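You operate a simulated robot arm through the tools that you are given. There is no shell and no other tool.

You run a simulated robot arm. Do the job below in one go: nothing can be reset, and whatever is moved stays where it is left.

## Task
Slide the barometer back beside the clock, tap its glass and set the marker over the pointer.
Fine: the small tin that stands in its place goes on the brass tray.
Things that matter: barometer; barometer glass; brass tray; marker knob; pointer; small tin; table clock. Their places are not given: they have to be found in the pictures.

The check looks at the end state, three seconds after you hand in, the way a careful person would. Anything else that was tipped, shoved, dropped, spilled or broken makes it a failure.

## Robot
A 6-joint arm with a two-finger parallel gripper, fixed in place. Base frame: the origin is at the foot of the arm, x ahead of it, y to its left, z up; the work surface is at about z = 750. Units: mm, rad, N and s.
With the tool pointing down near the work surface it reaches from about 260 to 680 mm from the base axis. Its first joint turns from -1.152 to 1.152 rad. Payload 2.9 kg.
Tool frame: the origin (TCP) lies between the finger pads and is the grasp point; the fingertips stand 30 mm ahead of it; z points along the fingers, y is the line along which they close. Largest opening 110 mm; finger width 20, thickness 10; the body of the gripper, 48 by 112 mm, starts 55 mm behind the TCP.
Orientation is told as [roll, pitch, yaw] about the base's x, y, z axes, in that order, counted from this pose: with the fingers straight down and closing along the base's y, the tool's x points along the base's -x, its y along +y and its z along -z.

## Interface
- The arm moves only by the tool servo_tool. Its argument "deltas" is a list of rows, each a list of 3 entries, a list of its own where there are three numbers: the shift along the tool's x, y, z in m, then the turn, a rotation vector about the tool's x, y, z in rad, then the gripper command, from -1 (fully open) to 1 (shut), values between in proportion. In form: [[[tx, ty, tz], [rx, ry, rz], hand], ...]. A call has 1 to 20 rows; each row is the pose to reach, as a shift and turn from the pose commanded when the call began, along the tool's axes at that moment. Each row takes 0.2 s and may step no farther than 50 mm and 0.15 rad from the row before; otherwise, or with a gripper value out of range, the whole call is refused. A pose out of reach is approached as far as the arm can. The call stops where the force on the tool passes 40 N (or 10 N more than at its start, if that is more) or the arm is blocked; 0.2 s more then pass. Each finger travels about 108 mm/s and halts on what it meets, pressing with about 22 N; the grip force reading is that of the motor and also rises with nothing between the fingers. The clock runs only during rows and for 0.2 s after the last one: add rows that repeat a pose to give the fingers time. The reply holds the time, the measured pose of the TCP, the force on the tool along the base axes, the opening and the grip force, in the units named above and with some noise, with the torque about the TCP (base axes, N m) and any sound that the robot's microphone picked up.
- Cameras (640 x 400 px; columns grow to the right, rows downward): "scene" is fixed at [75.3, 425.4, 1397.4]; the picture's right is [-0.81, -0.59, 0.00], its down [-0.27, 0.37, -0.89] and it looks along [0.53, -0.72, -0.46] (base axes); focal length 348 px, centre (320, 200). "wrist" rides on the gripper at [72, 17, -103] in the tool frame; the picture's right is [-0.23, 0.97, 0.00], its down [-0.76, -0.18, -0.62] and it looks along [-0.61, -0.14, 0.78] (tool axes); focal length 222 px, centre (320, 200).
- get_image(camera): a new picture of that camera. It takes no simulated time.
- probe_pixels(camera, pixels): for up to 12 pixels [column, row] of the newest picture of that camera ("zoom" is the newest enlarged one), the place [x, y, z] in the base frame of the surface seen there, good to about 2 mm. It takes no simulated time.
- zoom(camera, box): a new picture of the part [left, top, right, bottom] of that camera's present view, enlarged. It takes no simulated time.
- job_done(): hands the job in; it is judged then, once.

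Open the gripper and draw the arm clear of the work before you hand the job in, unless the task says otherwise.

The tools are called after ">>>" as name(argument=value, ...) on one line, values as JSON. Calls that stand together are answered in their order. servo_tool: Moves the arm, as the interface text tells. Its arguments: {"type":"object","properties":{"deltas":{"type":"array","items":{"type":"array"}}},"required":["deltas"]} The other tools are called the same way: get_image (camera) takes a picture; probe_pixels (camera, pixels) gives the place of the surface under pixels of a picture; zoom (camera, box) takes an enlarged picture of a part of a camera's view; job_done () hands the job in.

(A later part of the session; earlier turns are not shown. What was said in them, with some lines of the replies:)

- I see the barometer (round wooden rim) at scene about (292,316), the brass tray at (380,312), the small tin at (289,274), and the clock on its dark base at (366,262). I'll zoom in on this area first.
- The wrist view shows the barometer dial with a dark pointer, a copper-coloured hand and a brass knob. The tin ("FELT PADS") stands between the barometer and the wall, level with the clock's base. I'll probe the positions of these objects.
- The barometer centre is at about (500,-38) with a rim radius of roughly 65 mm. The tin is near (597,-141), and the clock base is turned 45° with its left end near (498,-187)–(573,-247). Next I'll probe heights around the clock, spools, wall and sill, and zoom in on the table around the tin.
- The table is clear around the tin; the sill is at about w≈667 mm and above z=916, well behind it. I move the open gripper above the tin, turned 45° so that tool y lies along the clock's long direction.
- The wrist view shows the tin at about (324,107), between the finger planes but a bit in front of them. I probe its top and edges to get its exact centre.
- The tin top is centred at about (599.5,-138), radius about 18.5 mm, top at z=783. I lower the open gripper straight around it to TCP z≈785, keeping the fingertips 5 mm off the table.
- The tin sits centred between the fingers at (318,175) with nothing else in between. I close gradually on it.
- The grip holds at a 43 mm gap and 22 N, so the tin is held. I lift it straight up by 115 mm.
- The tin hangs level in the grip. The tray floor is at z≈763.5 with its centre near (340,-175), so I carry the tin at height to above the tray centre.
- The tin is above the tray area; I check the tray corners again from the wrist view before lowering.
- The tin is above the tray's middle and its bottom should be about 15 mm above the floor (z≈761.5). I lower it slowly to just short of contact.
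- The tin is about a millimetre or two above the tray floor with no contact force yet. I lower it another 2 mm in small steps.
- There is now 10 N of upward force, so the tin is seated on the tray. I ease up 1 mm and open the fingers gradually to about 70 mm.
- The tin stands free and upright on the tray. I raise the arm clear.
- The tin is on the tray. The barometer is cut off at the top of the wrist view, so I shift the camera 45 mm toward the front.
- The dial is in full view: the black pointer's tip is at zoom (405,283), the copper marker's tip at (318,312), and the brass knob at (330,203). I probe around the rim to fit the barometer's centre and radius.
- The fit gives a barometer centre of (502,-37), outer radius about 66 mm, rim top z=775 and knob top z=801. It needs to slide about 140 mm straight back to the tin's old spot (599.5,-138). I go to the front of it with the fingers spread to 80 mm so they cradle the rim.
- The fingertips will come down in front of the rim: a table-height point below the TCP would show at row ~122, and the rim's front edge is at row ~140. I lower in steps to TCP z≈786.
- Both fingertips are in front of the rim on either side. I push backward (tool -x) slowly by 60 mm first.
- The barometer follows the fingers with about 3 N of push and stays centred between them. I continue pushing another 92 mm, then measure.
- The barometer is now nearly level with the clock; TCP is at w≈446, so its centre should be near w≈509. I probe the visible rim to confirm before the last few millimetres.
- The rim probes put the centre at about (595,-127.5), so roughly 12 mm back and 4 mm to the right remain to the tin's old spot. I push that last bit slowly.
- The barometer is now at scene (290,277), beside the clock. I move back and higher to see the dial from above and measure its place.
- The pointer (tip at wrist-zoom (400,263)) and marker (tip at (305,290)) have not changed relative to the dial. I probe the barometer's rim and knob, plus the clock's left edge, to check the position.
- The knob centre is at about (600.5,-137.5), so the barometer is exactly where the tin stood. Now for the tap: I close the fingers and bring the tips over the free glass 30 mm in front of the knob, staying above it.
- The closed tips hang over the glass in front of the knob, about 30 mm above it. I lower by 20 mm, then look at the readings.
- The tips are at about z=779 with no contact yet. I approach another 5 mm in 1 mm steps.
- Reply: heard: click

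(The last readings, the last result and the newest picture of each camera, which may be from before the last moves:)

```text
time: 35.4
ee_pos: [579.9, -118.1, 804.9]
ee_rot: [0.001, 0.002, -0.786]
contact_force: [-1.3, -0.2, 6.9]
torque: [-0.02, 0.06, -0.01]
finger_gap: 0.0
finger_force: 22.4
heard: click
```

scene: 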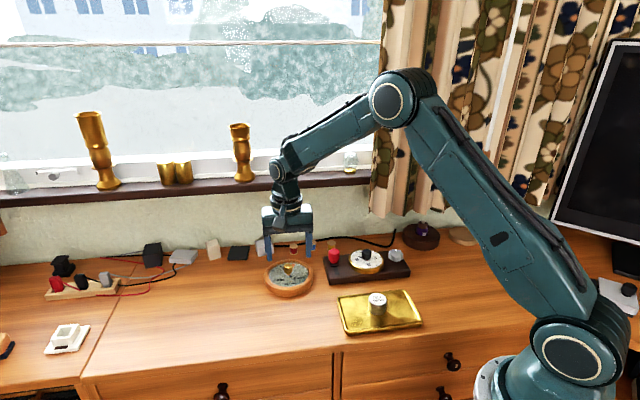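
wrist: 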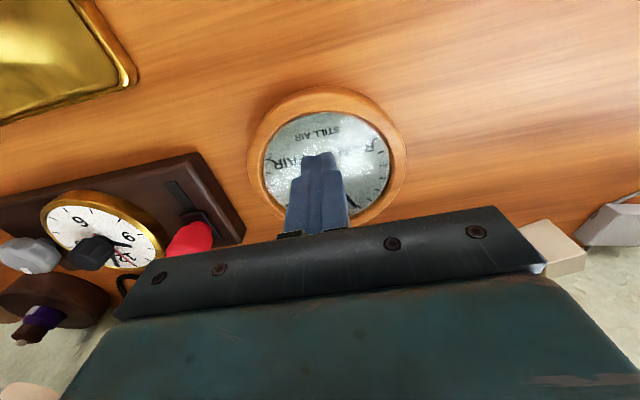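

The tips touched the glass with 6.9 N and a click was heard. I lift straight off now.

>>> servo_tool(deltas=[[[0, 0, -0.005], [0, 0, 0], 1], [[0, 0, -0.03], [0, 0, 0], 1], [[0, 0, -0.06], [0, 0, 0], 1], [[0, 0, -0.1], [0, 0, 0], 1], [[-0.03, 0, -0.14], [0, 0, 0], 0.5], [[-0.07, 0, -0.14], [0, 0, 0], 0], [[-0.08, 0, -0.14], [0, 0, 0], 0], [[-0.08, 0, -0.14], [0, 0, 0], 0]])

>>> get_image(camera="wrist")

>>> zoom(camera="wrist", box=[220, 0, 400, 130])

>>> zoom(camera="scene", box=[250, 230, 330, 300])

```text
time: 37.2
ee_pos: [637.3, -174.4, 944.6]
ee_rot: [0.0, 0.001, -0.786]
contact_force: [0.0, 0.3, -0.6]
torque: [0.02, 0.0, 0.0]
finger_gap: 54.9
finger_force: 0.0
```

```text
taken
```

wrist: 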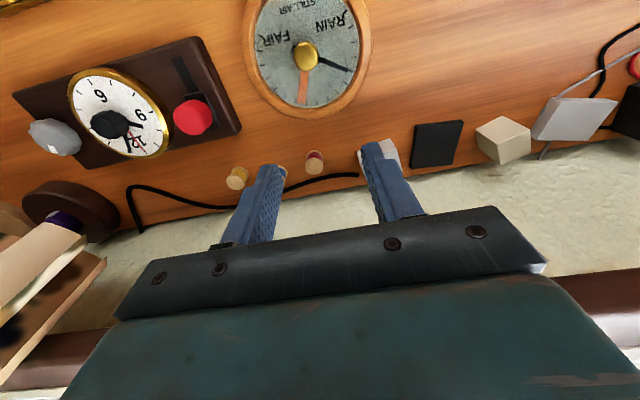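

```text
3.08 times, centred on (310, 65) of wrist
```

zoom: 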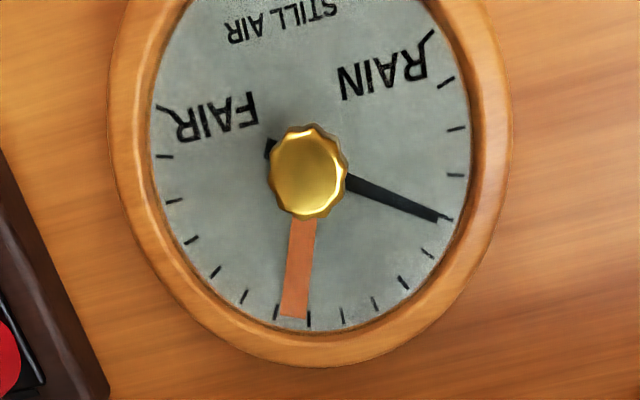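

```text
5.71 times, centred on (290, 265) of scene
```

zoom: 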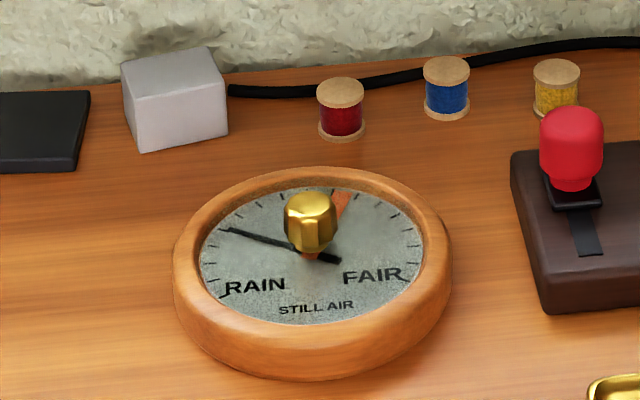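

The tap moved the pointer toward RAIN: its tip is now at wrist-zoom (442,218), with the marker tip at (293,316). I probe points along both hands and the knob to get their angles.

>>> zoom(camera="wrist", box=[220, 0, 400, 130])

>>> probe_pixels(camera="zoom", pixels=[[445, 219], [410, 204], [375, 190], [270, 148], [293, 314], [297, 280], [301, 240], [308, 170], [274, 175], [346, 170], [310, 127], [306, 214]])

```text
3.08 times, centred on (310, 65) of wrist
```

zoom: 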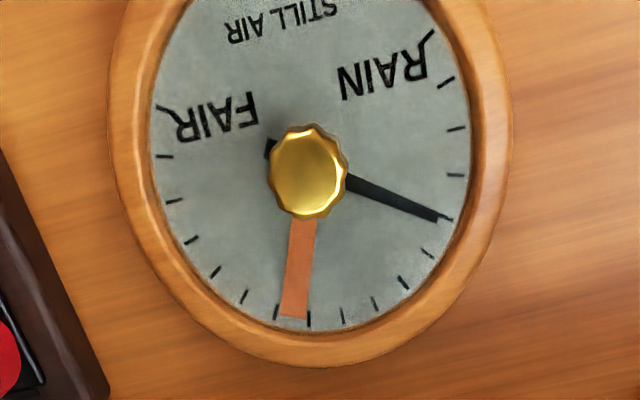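

```text
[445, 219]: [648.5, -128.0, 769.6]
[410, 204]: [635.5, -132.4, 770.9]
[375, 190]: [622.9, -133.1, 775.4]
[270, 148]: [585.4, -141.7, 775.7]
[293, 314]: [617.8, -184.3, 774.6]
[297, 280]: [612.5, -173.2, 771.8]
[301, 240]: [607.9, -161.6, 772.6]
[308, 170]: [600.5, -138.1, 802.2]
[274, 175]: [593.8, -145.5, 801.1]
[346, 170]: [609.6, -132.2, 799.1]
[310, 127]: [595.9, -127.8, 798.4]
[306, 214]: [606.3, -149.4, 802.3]
```

Angles about the knob centre (≈(600.8,-138.1)): the pointer is at about +12° and the marker at about -70.5°, so the marker must turn about +82° (counterclockwise from above). I move above the knob and turn the gripper to yaw ≈ -86°, giving room for the whole turn.

>>> servo_tool(deltas=[[[0.01, 0.0002, 0], [0, 0, 0.12], 0], [[0.02, 0.0005, 0], [0, 0, 0.24], 0], [[0.03, 0.0007, 0.01], [0, 0, 0.36], 0], [[0.04, 0.0009, 0.03], [0, 0, 0.48], 0], [[0.0505, 0.0011, 0.06], [0, 0, 0.6], 0], [[0.0505, 0.0011, 0.08], [0, 0, 0.716], 0], [[0.0505, 0.0011, 0.09], [0, 0, 0.716], 0], [[0.0505, 0.0011, 0.09], [0, 0, 0.716], 0]])

>>> get_image(camera="wrist")

>>> zoom(camera="scene", box=[250, 210, 350, 300])

```text
time: 39.0
ee_pos: [601.9, -138.6, 856.2]
ee_rot: [0.0, -0.001, -1.5]
contact_force: [0.7, -1.2, -0.1]
torque: [0.01, 0.04, -0.01]
finger_gap: 54.8
finger_force: 0.0
```

```text
taken
```

wrist: 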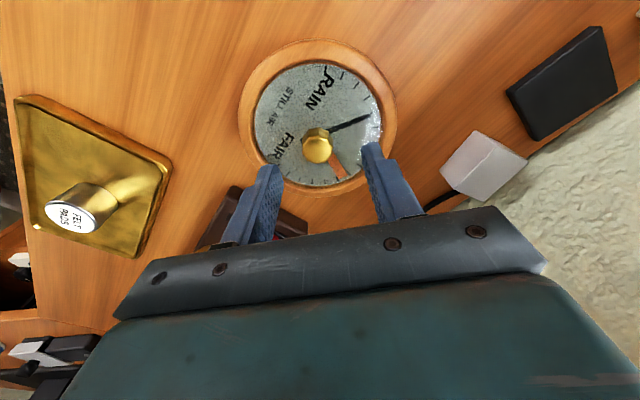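

```text
4.44 times, centred on (300, 255) of scene
```

zoom: 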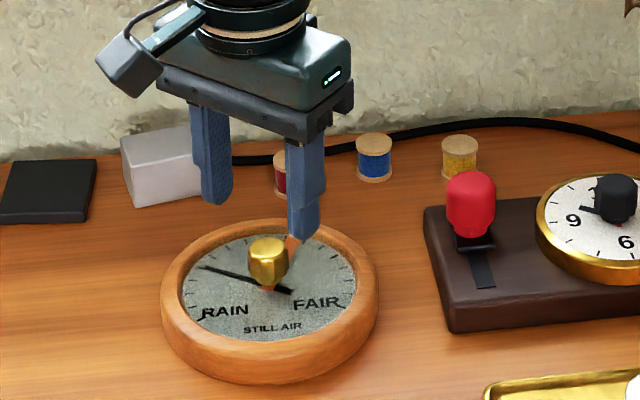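

The gripper is centred over the knob with a 55 mm gap. I lower it around the knob to TCP z≈812, with the tips about 9 mm above the glass.

>>> servo_tool(deltas=[[[0, 0, 0.015], [0, 0, 0], 0], [[0, 0, 0.028], [0, 0, 0], 0], [[0, 0, 0.037], [0, 0, 0], 0], [[0, 0, 0.044], [0, 0, 0], 0], [[0, 0, 0.044], [0, 0, 0], 0]])

>>> get_image(camera="wrist")

>>> zoom(camera="wrist", box=[220, 60, 420, 220])

>>> zoom(camera="scene", box=[250, 210, 350, 300])

```text
time: 40.2
ee_pos: [603.0, -137.8, 810.3]
ee_rot: [0.0, -0.001, -1.501]
contact_force: [-0.2, 0.1, 0.4]
torque: [-0.05, -0.01, 0.0]
finger_gap: 55.0
finger_force: 0.0
```

```text
taken
```

wrist: 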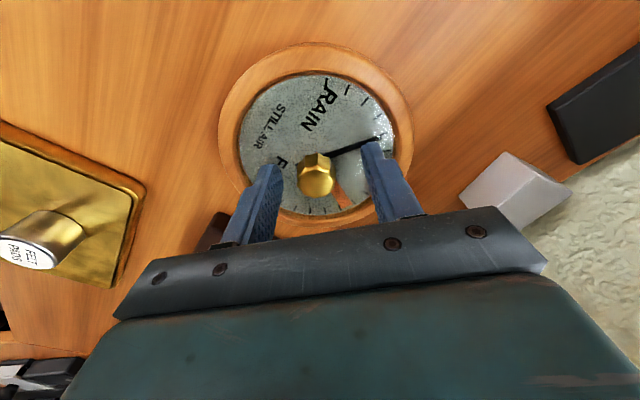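

```text
2.50 times, centred on (320, 140) of wrist
```

zoom: 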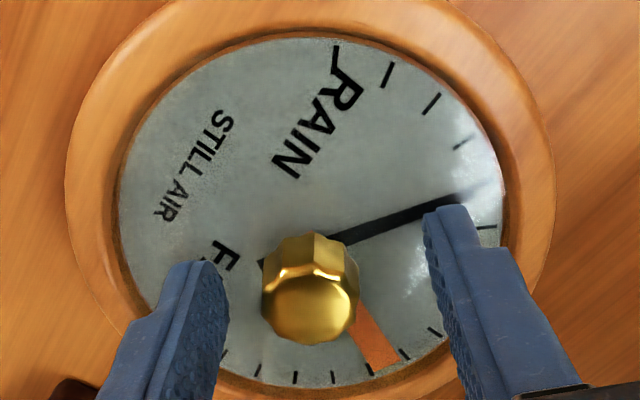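

```text
4.44 times, centred on (300, 255) of scene
```

zoom: 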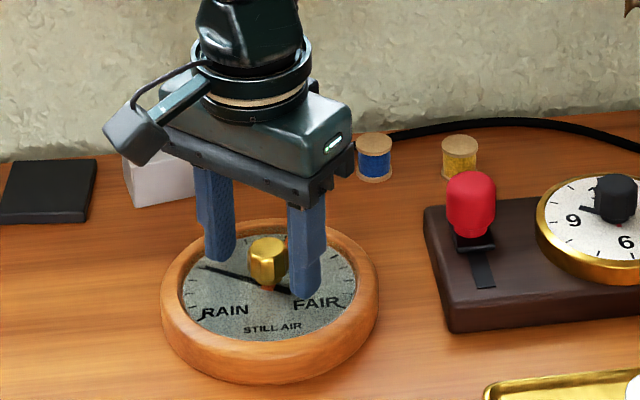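

The knob shows at wrist (315.6,182), about 2.5 mm off along tool -y from the finger midline. I correct by that amount and close slowly on the knob.

>>> servo_tool(deltas=[[[-0.0006, -0.0022, 0], [0, 0, 0], 0], [[-0.0006, -0.0022, 0], [0, 0, 0], 0.2], [[-0.0006, -0.0022, 0], [0, 0, 0], 0.4], [[-0.0006, -0.0022, 0], [0, 0, 0], 0.5], [[-0.0006, -0.0022, 0], [0, 0, 0], 0.6], [[-0.0006, -0.0022, 0], [0, 0, 0], 0.7], [[-0.0006, -0.0022, 0], [0, 0, 0], 0.8], [[-0.0006, -0.0022, 0], [0, 0, 0], 0.9], [[-0.0006, -0.0022, 0], [0, 0, 0], 0.9]])

>>> get_image(camera="wrist")

>>> zoom(camera="wrist", box=[220, 60, 420, 220])

```text
time: 42.2
ee_pos: [599.1, -139.7, 809.2]
ee_rot: [0.0, 0.001, -1.502]
contact_force: [0.0, -0.2, 0.5]
torque: [-0.01, -0.01, -0.02]
finger_gap: 24.9
finger_force: 22.0
```

```text
taken
```

wrist: 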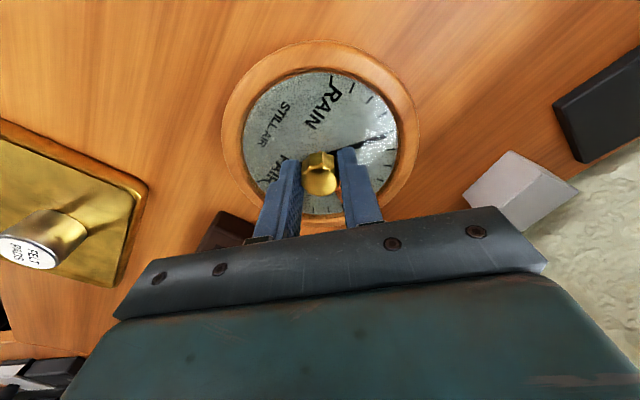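

```text
2.50 times, centred on (320, 140) of wrist
```

zoom: 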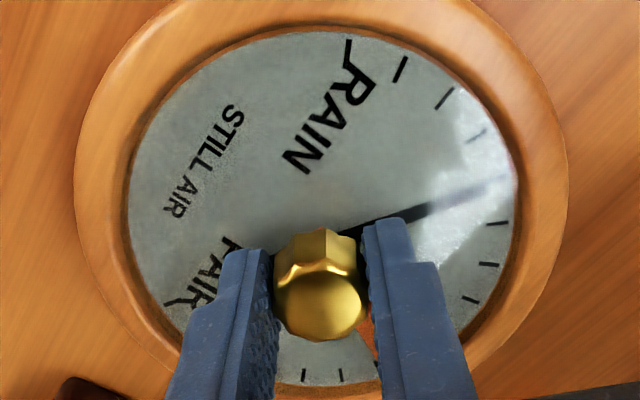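

The knob is gripped (25 mm gap, 22 N). I turn counterclockwise seen from above (tool rz negative) by 0.45 rad first, and check that the marker follows and the case stays put.

>>> servo_tool(deltas=[[[0, 0, 0], [0, 0, -0.05], 0.9], [[0, 0, 0], [0, 0, -0.1], 0.9], [[0, 0, 0], [0, 0, -0.15], 0.9], [[0, 0, 0], [0, 0, -0.2], 0.9], [[0, 0, 0], [0, 0, -0.25], 0.9], [[0, 0, 0], [0, 0, -0.3], 0.9], [[0, 0, 0], [0, 0, -0.35], 0.9], [[0, 0, 0], [0, 0, -0.4], 0.9], [[0, 0, 0], [0, 0, -0.45], 0.9], [[0, 0, 0], [0, 0, -0.45], 0.9]])

>>> get_image(camera="wrist")

>>> zoom(camera="wrist", box=[220, 60, 420, 220])

>>> zoom(camera="scene", box=[250, 210, 350, 300])

```text
time: 44.4
ee_pos: [598.1, -138.1, 809.9]
ee_rot: [-0.001, -0.001, -1.05]
contact_force: [-1.3, -4.2, 1.9]
torque: [-0.16, 0.02, -0.02]
finger_gap: 25.0
finger_force: 21.7
```

```text
taken
```

wrist: 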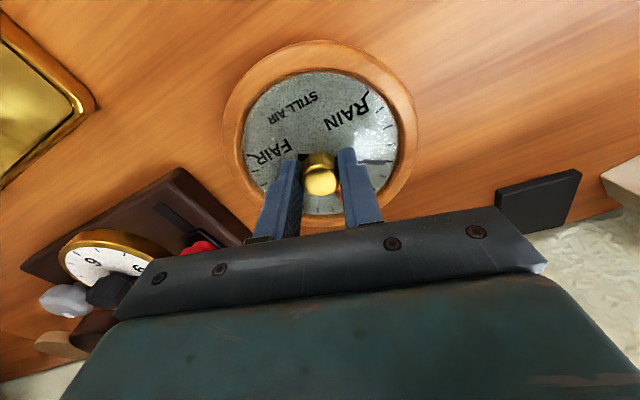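

```text
2.50 times, centred on (320, 140) of wrist
```

zoom: 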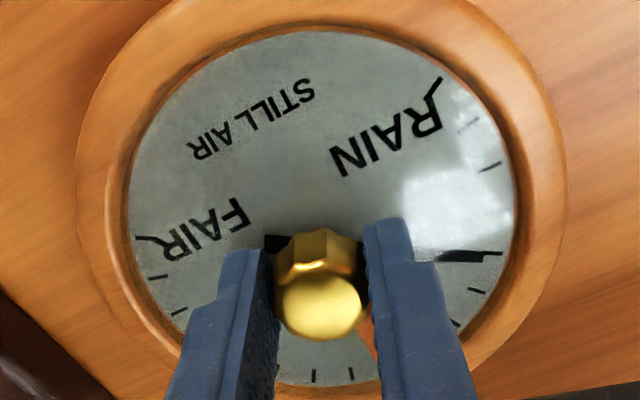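

```text
4.44 times, centred on (300, 255) of scene
```

zoom: 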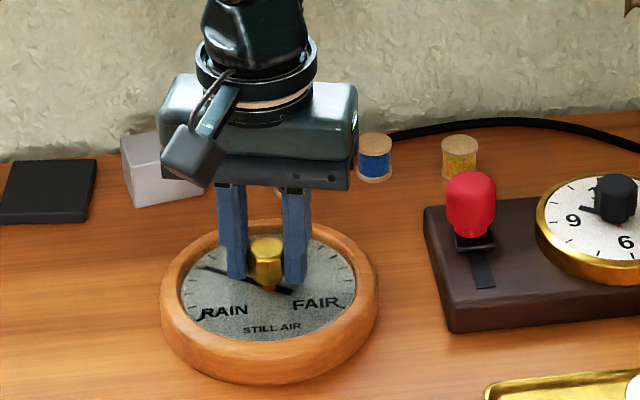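

The marker turns with the fingers and the case stays put. I continue by another 0.9 rad and look again.

>>> servo_tool(deltas=[[[0, 0, 0], [0, 0, -0.06], 0.9], [[0, 0, 0], [0, 0, -0.12], 0.9], [[0, 0, 0], [0, 0, -0.18], 0.9], [[0, 0, 0], [0, 0, -0.24], 0.9], [[0, 0, 0], [0, 0, -0.3], 0.9], [[0, 0, 0], [0, 0, -0.36], 0.9], [[0, 0, 0], [0, 0, -0.42], 0.9], [[0, 0, 0], [0, 0, -0.48], 0.9], [[0, 0, 0], [0, 0, -0.54], 0.9], [[0, 0, 0], [0, 0, -0.6], 0.9], [[0, 0, 0], [0, 0, -0.66], 0.9], [[0, 0, 0], [0, 0, -0.72], 0.9], [[0, 0, 0], [0, 0, -0.78], 0.9], [[0, 0, 0], [0, 0, -0.84], 0.9], [[0, 0, 0], [0, 0, -0.9], 0.9], [[0, 0, 0], [0, 0, -0.9], 0.9]])

>>> get_image(camera="wrist")

>>> zoom(camera="wrist", box=[220, 60, 420, 220])

>>> zoom(camera="scene", box=[250, 210, 350, 300])

```text
time: 47.8
ee_pos: [599.0, -138.7, 809.3]
ee_rot: [-0.001, -0.001, -0.149]
contact_force: [-3.0, -4.4, 2.0]
torque: [-0.09, 0.17, 0.03]
finger_gap: 24.6
finger_force: 21.8
```

```text
taken
```

wrist: 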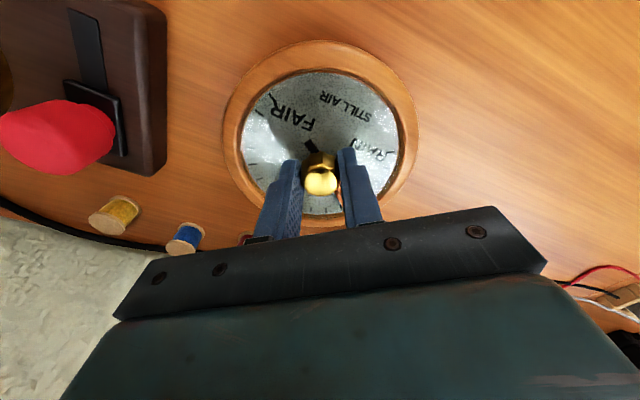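

```text
2.50 times, centred on (320, 140) of wrist
```

zoom: 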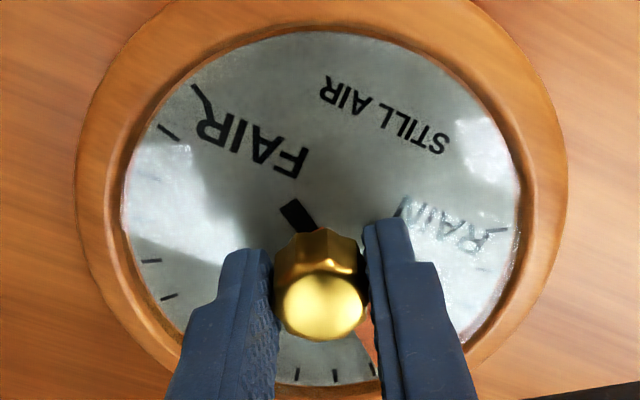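

```text
4.44 times, centred on (300, 255) of scene
```

zoom: 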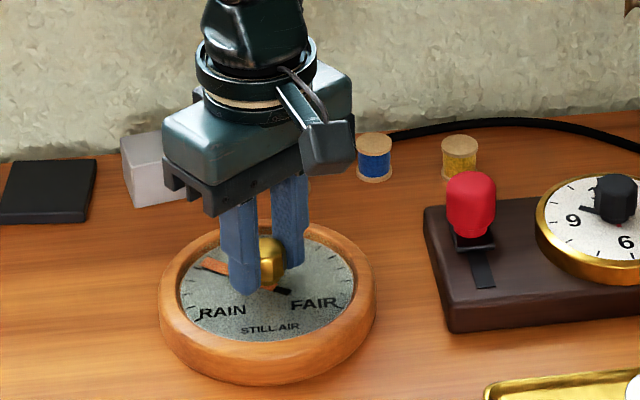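

The marker now lies near the pointer at scene-zoom (215,266). I zoom closer to see how well they line up before the last bit.

>>> zoom(camera="scene", box=[272, 255, 322, 295])

```text
10.00 times, centred on (297, 275) of scene
```

zoom: 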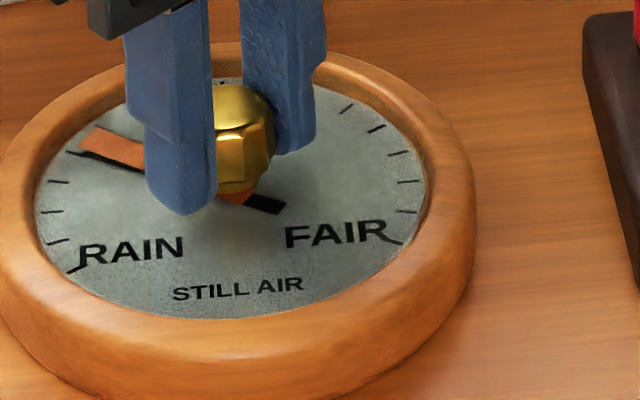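

The marker at zoom (110,146) is just short of the pointer, whose black tip shows at (85,154). I probe both to get the remaining angle.

>>> probe_pixels(camera="zoom", pixels=[[92, 139], [110, 146], [128, 152], [78, 152], [95, 158], [115, 165], [275, 208], [238, 196], [242, 105]])

```text
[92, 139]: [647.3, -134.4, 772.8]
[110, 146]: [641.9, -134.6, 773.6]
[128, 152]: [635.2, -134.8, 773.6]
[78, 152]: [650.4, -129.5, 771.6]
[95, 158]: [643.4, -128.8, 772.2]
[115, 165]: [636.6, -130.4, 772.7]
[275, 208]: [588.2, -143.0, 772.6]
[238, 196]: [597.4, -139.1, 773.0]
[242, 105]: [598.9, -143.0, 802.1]
```

The pointer lies at about 12.2° and the marker at about 6.7°, so about 0.09 rad remains. I turn that much more.

>>> servo_tool(deltas=[[[0, 0, 0], [0, 0, -0.03], 0.9], [[0, 0, 0], [0, 0, -0.06], 0.9], [[0, 0, 0], [0, 0, -0.09], 0.9], [[0, 0, 0], [0, 0, -0.09], 0.9], [[0, 0, 0], [0, 0, -0.09], 0.9]])

>>> zoom(camera="scene", box=[272, 255, 322, 295])

```text
time: 49.0
ee_pos: [598.6, -139.7, 809.1]
ee_rot: [0.0, 0.002, -0.06]
contact_force: [0.5, 0.9, -0.6]
torque: [0.0, -0.09, 0.03]
finger_gap: 24.8
finger_force: 22.5
```

```text
10.00 times, centred on (297, 275) of scene
```

zoom: 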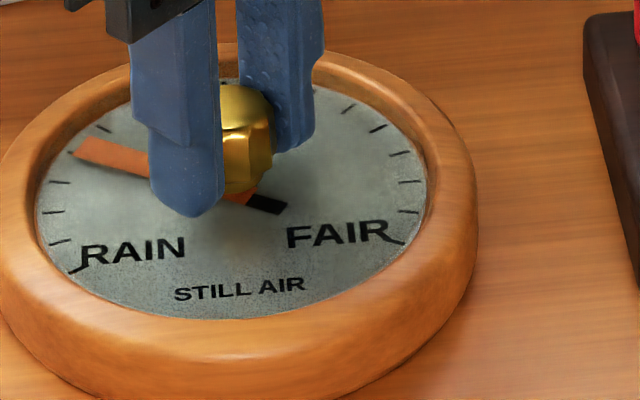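

The marker now covers the pointer, with only a sliver of the black tip at (73,152). I open the fingers gently and rise straight up.

>>> servo_tool(deltas=[[[0, 0, 0], [0, 0, 0], 0.55], [[0, 0, 0], [0, 0, 0], 0.45], [[0, 0, 0], [0, 0, 0], 0.3], [[0, 0, 0], [0, 0, 0], 0.1], [[0, 0, 0], [0, 0, 0], 0], [[0, 0, 0], [0, 0, 0], 0]])

>>> servo_tool(deltas=[[[0, 0, -0.01], [0, 0, 0], 0], [[0, 0, -0.03], [0, 0, 0], 0], [[0, 0, -0.06], [0, 0, 0], 0], [[0, 0, -0.1], [0, 0, 0], 0], [[0, 0, -0.13], [0, 0, 0], 0], [[0, 0, -0.13], [0, 0, 0], 0]])

>>> get_image(camera="wrist")

>>> zoom(camera="scene", box=[262, 250, 322, 298])

```text
time: 50.4
ee_pos: [600.2, -138.8, 810.1]
ee_rot: [-0.001, 0.001, -0.061]
contact_force: [-0.2, -0.3, -0.4]
torque: [-0.01, 0.0, 0.01]
finger_gap: 55.3
finger_force: 0.1
```

```text
time: 51.8
ee_pos: [598.3, -139.3, 938.9]
ee_rot: [-0.001, -0.001, -0.062]
contact_force: [1.0, 0.5, 0.3]
torque: [0.01, -0.01, 0.04]
finger_gap: 55.1
finger_force: 0.0
```

```text
taken
```

wrist: 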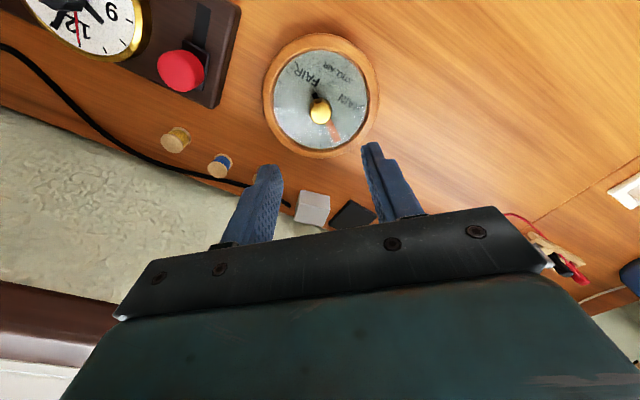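

```text
8.33 times, centred on (292, 274) of scene
```

zoom: 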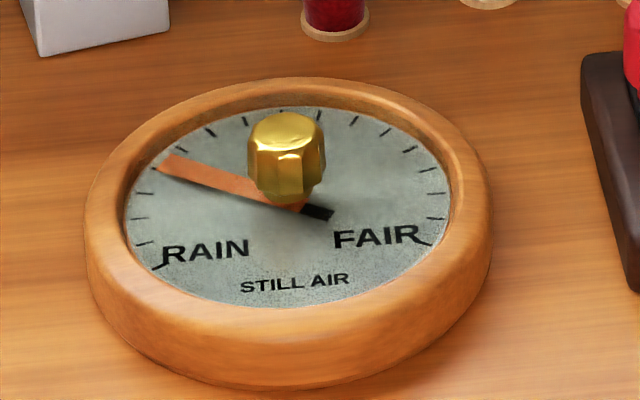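

The marker appears to lie right over the pointer, with the black tail continuing it at (318,212). I check from above with a wrist zoom.

>>> zoom(camera="wrist", box=[255, 30, 385, 160])

>>> zoom(camera="wrist", box=[300, 80, 360, 150])

>>> zoom(camera="scene", box=[272, 260, 302, 282])

```text
3.08 times, centred on (320, 95) of wrist
```

zoom: 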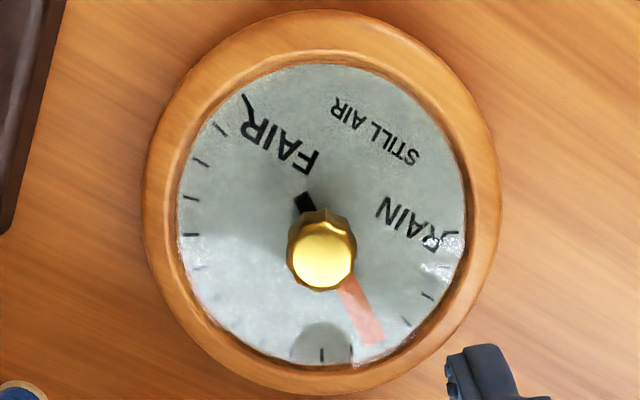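

```text
5.71 times, centred on (330, 115) of wrist
```

zoom: 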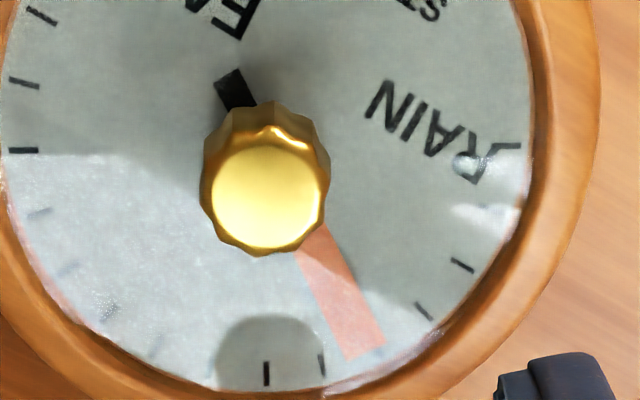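

```text
16.00 times, centred on (287, 271) of scene
```

zoom: 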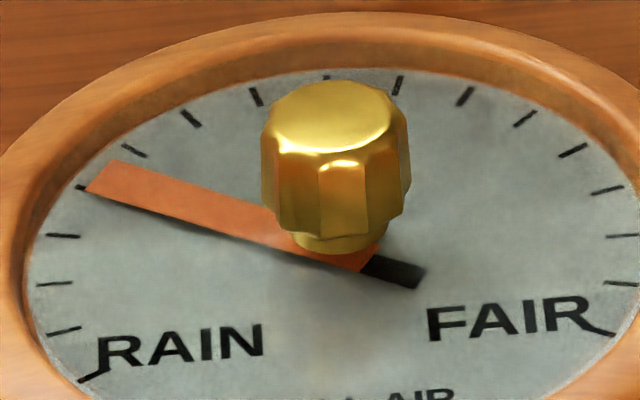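

From above, the marker and the pointer's tail look collinear within about 2° (marker axis (310,238)→(365,351), tail at (235,90)). I go back to the earlier glare-free viewpoint to measure more precisely.

>>> servo_tool(deltas=[[[-0.01, -0.006, 0], [0, 0, 0.12], 0], [[-0.02, -0.016, 0], [0, 0, 0.24], 0], [[-0.028, -0.024, 0], [0, 0, 0.36], 0], [[-0.034, -0.031, 0], [0, 0, 0.48], 0], [[-0.036, -0.035, 0], [0, 0, 0.6], 0], [[-0.036, -0.035, 0], [0, 0, 0.725], 0], [[-0.036, -0.035, 0], [0, 0, 0.725], 0]])

>>> get_image(camera="wrist")

>>> zoom(camera="wrist", box=[250, 0, 380, 110])

```text
time: 53.4
ee_pos: [633.4, -176.7, 940.8]
ee_rot: [0.0, 0.001, -0.788]
contact_force: [-0.1, 0.0, -0.1]
torque: [0.0, -0.01, -0.02]
finger_gap: 55.0
finger_force: 0.1
```

```text
taken
```

wrist: 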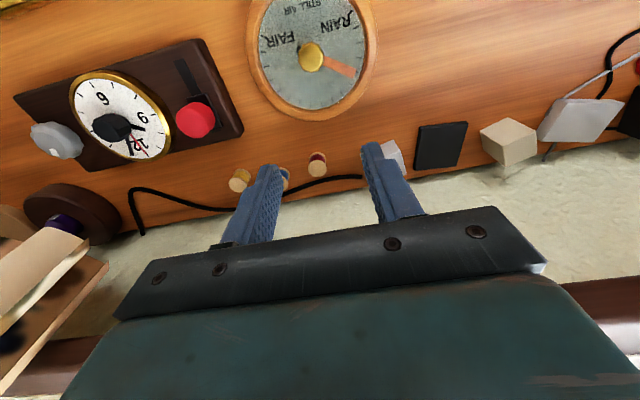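

```text
3.64 times, centred on (315, 55) of wrist
```

zoom: 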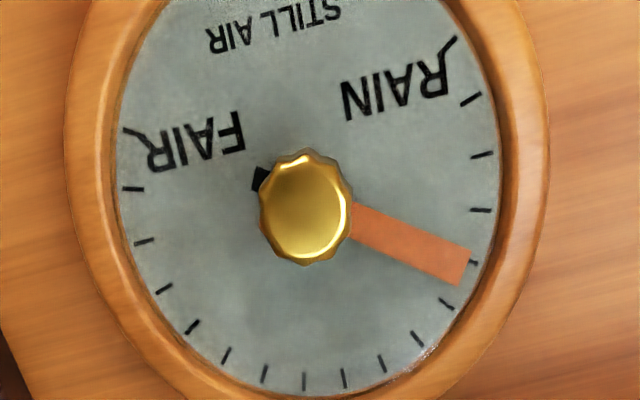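

The marker's tip now sits at zoom (466,268), next to the tick at (474,261) that the pointer touched; it may be 1–2° short. I zoom in tighter to measure.

>>> zoom(camera="wrist", box=[290, 30, 370, 90])

>>> probe_pixels(camera="zoom", pixels=[[132, 172], [145, 180], [260, 215], [300, 235], [340, 252], [380, 268], [420, 285], [440, 294], [160, 140], [200, 200]])

```text
6.67 times, centred on (330, 60) of wrist
```

zoom: 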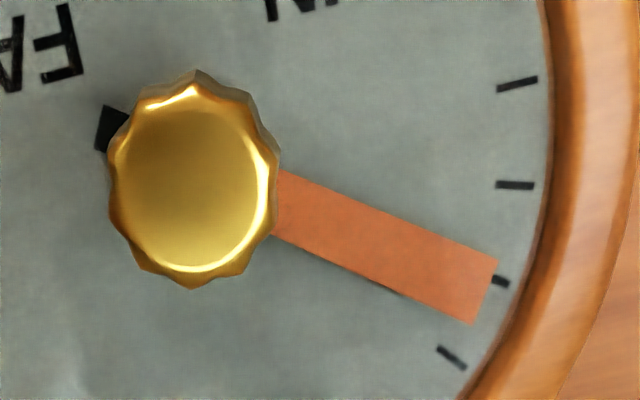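

```text
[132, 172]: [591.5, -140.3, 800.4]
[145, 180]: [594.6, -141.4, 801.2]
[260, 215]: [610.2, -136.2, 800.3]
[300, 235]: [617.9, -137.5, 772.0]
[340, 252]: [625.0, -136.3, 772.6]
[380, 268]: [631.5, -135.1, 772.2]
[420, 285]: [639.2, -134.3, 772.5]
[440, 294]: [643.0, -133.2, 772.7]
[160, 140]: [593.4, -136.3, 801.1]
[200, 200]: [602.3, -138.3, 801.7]
```

All measures (tail offset, tick offset, probed angles) say the marker is about 2° short of the pointer. I regrip the knob for a small correction: first hover above it at the present yaw.

>>> servo_tool(deltas=[[[0.02, 0.0015, 0], [0, 0, 0], 0], [[0.0497, 0.0035, 0.02], [0, 0, 0], 0], [[0.0497, 0.0035, 0.055], [0, 0, 0], 0], [[0.0497, 0.0035, 0.085], [0, 0, 0], 0], [[0.0497, 0.0035, 0.085], [0, 0, 0], 0]])

>>> get_image(camera="wrist")

>>> zoom(camera="wrist", box=[220, 60, 420, 220])

```text
time: 54.6
ee_pos: [600.9, -138.6, 857.2]
ee_rot: [0.003, 0.0, -0.785]
contact_force: [-0.1, 0.5, 1.0]
torque: [0.0, 0.0, 0.01]
finger_gap: 54.9
finger_force: 0.1
```

```text
taken
```

wrist: 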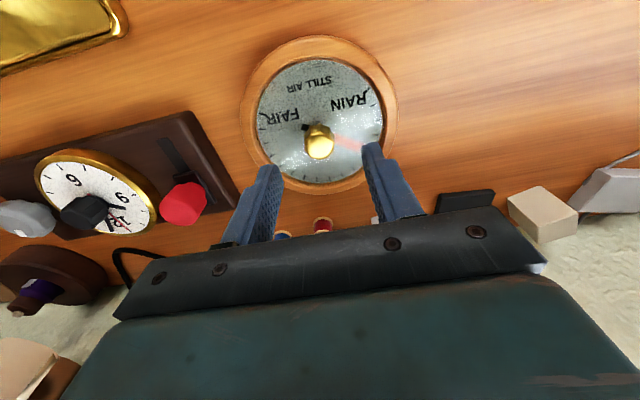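

```text
2.50 times, centred on (320, 140) of wrist
```

zoom: 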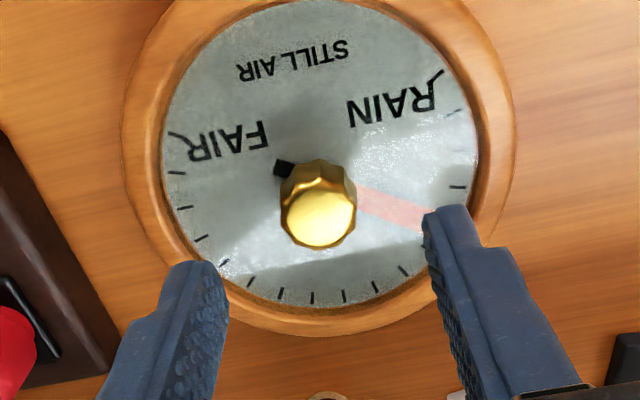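

The knob's top is at wrist (320,146), exactly where a centred knob should appear. I lower around it and close gently.

>>> servo_tool(deltas=[[[0, 0, 0.015], [0, 0, 0], 0], [[0, 0, 0.03], [0, 0, 0], 0], [[0, 0, 0.04], [0, 0, 0], 0], [[0, 0, 0.046], [0, 0, 0], 0], [[0, 0, 0.046], [0, 0, 0], 0.2], [[0, 0, 0.046], [0, 0, 0], 0.35], [[0, 0, 0.046], [0, 0, 0], 0.45], [[0, 0, 0.046], [0, 0, 0], 0.5], [[0, 0, 0.046], [0, 0, 0], 0.55], [[0, 0, 0.046], [0, 0, 0], 0.6], [[0, 0, 0.046], [0, 0, 0], 0.75], [[0, 0, 0.046], [0, 0, 0], 0.9], [[0, 0, 0.046], [0, 0, 0], 0.9]])

>>> zoom(camera="scene", box=[272, 255, 322, 295])

```text
time: 57.4
ee_pos: [600.1, -139.8, 809.0]
ee_rot: [-0.001, 0.001, -0.784]
contact_force: [-2.7, -3.0, 1.9]
torque: [-0.07, 0.18, 0.01]
finger_gap: 25.1
finger_force: 22.3
```

```text
10.00 times, centred on (297, 275) of scene
```

zoom: 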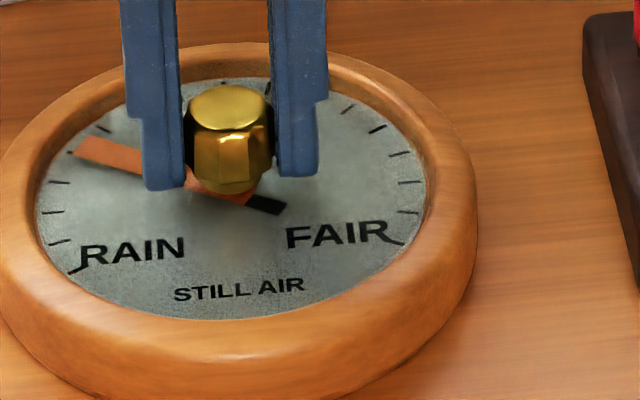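

The knob is gripped again and the marker is unchanged. I turn 0.04 rad further toward RAIN.

>>> servo_tool(deltas=[[[0, 0, 0], [0, 0, -0.02], 0.9], [[0, 0, 0], [0, 0, -0.04], 0.9], [[0, 0, 0], [0, 0, -0.04], 0.9], [[0, 0, 0], [0, 0, -0.04], 0.9]])

>>> servo_tool(deltas=[[[0, 0, 0], [0, 0, 0], 0.54], [[0, 0, 0], [0, 0, 0], 0.45], [[0, 0, 0], [0, 0, 0], 0.3], [[0, 0, 0], [0, 0, 0], 0.1], [[0, 0, 0], [0, 0, 0], 0], [[0, 0, 0], [0, 0, 0], 0]])

>>> zoom(camera="scene", box=[272, 255, 322, 295])

```text
time: 58.4
ee_pos: [600.2, -138.2, 809.2]
ee_rot: [0.0, -0.001, -0.744]
contact_force: [-1.0, -0.1, 3.4]
torque: [-0.04, -0.03, 0.0]
finger_gap: 24.6
finger_force: 22.0
```

```text
time: 59.8
ee_pos: [599.0, -139.7, 809.2]
ee_rot: [0.0, 0.001, -0.745]
contact_force: [1.0, -0.1, -0.3]
torque: [-0.01, 0.0, 0.03]
finger_gap: 54.8
finger_force: 0.0
```

```text
10.00 times, centred on (297, 275) of scene
```

zoom: 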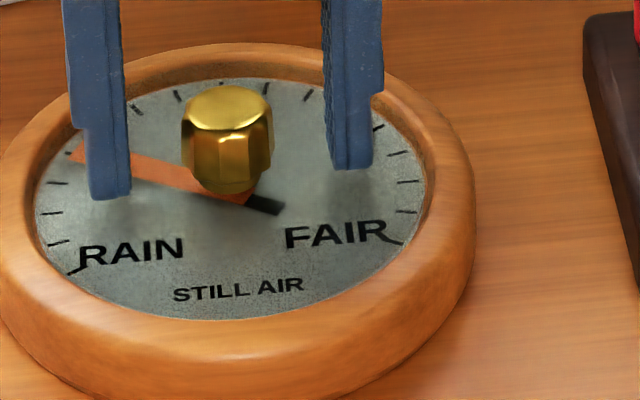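

The knob is released. I rise and move back to the viewing position to check the alignment.

>>> servo_tool(deltas=[[[0, 0, -0.01], [0, 0, 0], 0], [[0, 0, -0.03], [0, 0, 0], 0], [[0, 0, -0.06], [0, 0, 0], 0], [[0, 0, -0.1], [0, 0, 0], 0], [[-0.02, 0, -0.13], [0, 0, 0.02], 0], [[-0.048, 0, -0.13], [0, 0, 0.04], 0], [[-0.048, 0, -0.13], [0, 0, 0.04], 0]])

>>> get_image(camera="wrist")

>>> zoom(camera="scene", box=[272, 260, 302, 282])

>>> zoom(camera="wrist", box=[280, 30, 360, 90])

```text
time: 61.4
ee_pos: [637.0, -170.7, 940.6]
ee_rot: [0.001, 0.0, -0.786]
contact_force: [-0.2, 0.8, 0.3]
torque: [0.0, 0.01, 0.0]
finger_gap: 54.8
finger_force: 0.0
```

```text
taken
```

wrist: 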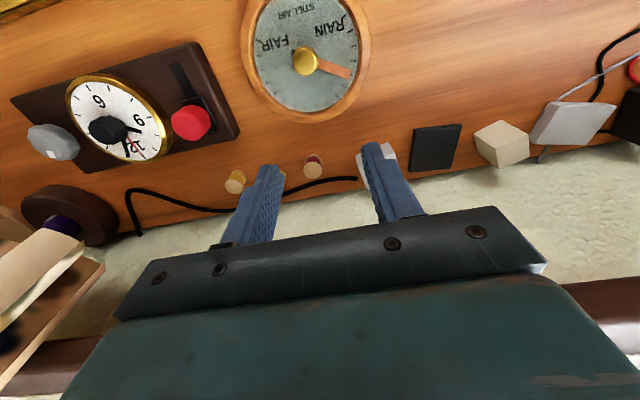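

```text
16.00 times, centred on (287, 271) of scene
```

zoom: 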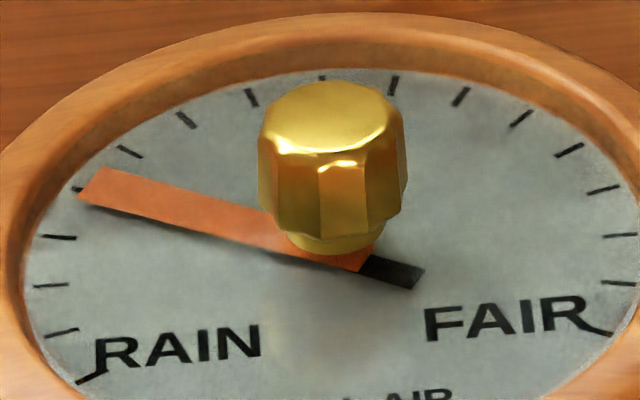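

```text
6.67 times, centred on (320, 60) of wrist
```

zoom: 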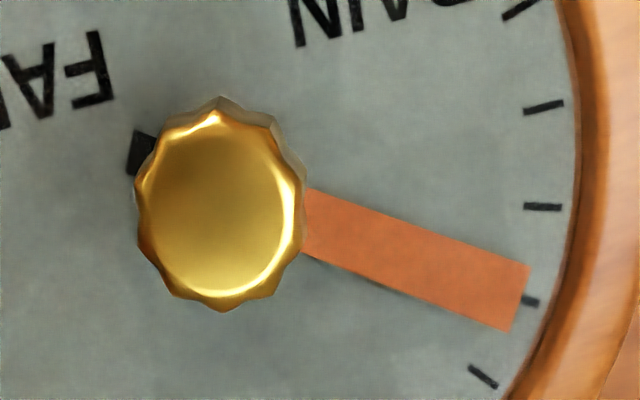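

The marker's axis now points at the tick the pointer touched (tip centre (519,298), tick (532,301)), and the tail at (130,151) is within ~1.5° of its line. I probe once more and look over the whole scene.

>>> probe_pixels(camera="zoom", pixels=[[320, 224], [360, 239], [400, 254], [440, 269], [480, 284], [510, 295], [135, 150], [220, 205], [532, 301]])

>>> get_image(camera="scene")

```text
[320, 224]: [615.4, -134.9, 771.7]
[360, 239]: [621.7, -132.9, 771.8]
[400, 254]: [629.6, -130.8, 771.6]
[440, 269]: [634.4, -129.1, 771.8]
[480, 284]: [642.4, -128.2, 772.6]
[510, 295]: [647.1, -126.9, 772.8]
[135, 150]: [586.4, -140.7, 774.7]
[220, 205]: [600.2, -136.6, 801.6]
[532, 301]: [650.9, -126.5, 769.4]
```

```text
taken
```

scene: 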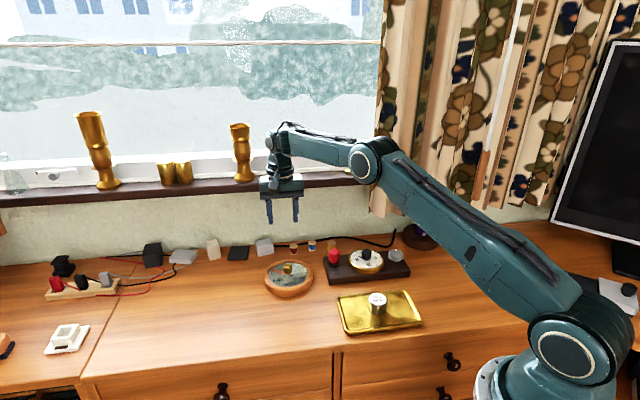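

The marker fits at about 13° against the pointer's 12°, so it lies over the pointer. The case is still at (600,-137), the tin is on the tray, and nothing else has moved. I open the gripper and draw the arm up and away to its starting area.

>>> servo_tool(deltas=[[[0.02, 0.002, -0.02], [0, 0, 0], -0.3], [[0.05, 0.005, -0.045], [0, 0, 0], -0.6], [[0.08, 0.007, -0.07], [0, 0, 0], -1], [[0.11, 0.01, -0.095], [0, 0, 0], -1], [[0.14, 0.012, -0.12], [0, 0, 0], -1], [[0.17, 0.015, -0.145], [0, 0, 0], -1], [[0.2, 0.018, -0.165], [0, 0, 0], -1], [[0.225, 0.02, -0.18], [0, 0, 0], -1], [[0.2446, 0.0212, -0.19], [0, 0, 0], -1], [[0.2446, 0.0212, -0.19], [0, 0, 0], -1], [[0.2446, 0.0212, -0.19], [0, 0, 0], -1]])

>>> get_image(camera="scene")

>>> zoom(camera="scene", box=[240, 220, 440, 345])

>>> get_image(camera="wrist")

```text
time: 63.8
ee_pos: [479.2, 17.4, 1127.1]
ee_rot: [0.0, 0.0, -0.787]
contact_force: [0.4, 0.5, -0.3]
torque: [0.01, 0.02, -0.04]
finger_gap: 109.9
finger_force: 0.1
```

```text
taken
```

scene: 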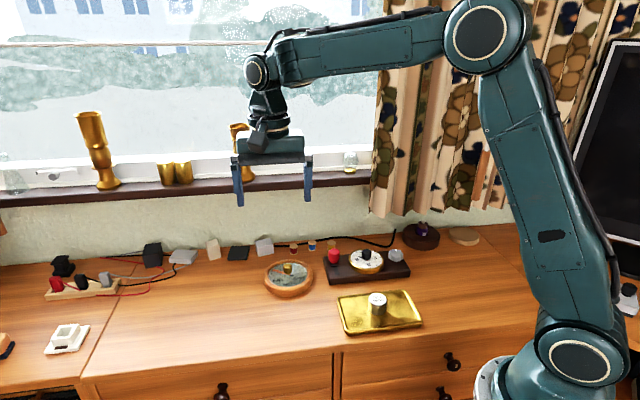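

```text
3.20 times, centred on (340, 282) of scene
```

zoom: 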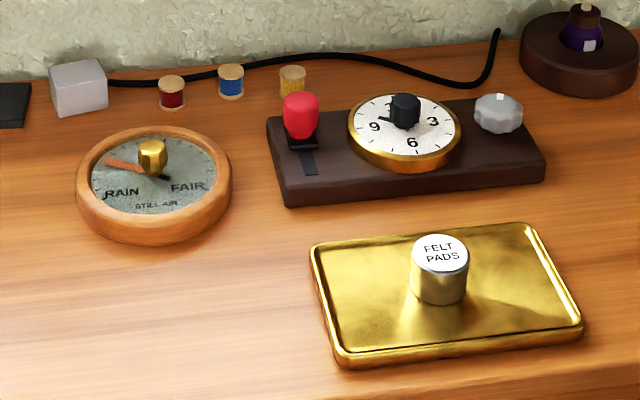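

```text
taken
```

wrist: 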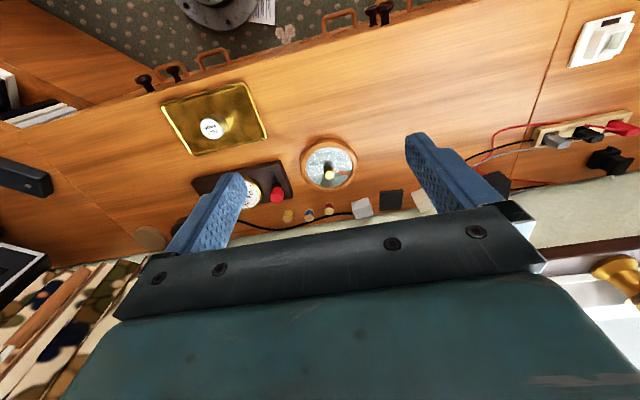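

The pictures show the barometer beside the clock at scene (288,277) with the marker over the pointer, and the tin upright on the tray at (378,303). The clock and spools are where they were, and the arm is clear with the gripper open. I hand the job in.

>>> job_done()

```text
The job is handed in.
```

The barometer is back beside the clock, where the tin used to stand, and I've handed the job in. I haven't had the check's result yet.

- **Tin:** it stands upright in the middle of the brass tray.
- **Glass:** I tapped it once at about 7 N and heard a click. The pointer moved toward RAIN.
- **Marker:** I set it over the pointer's new position. My last measurements put it within about 1.5° of the pointer, possibly slightly past it on the RAIN side. The marker is wide enough to cover the pointer, except for its tail on the far side of the knob.
- **Everything else:** the clock, the thread spools and the other things on the table look untouched. The arm is back near its starting position with the gripper open.
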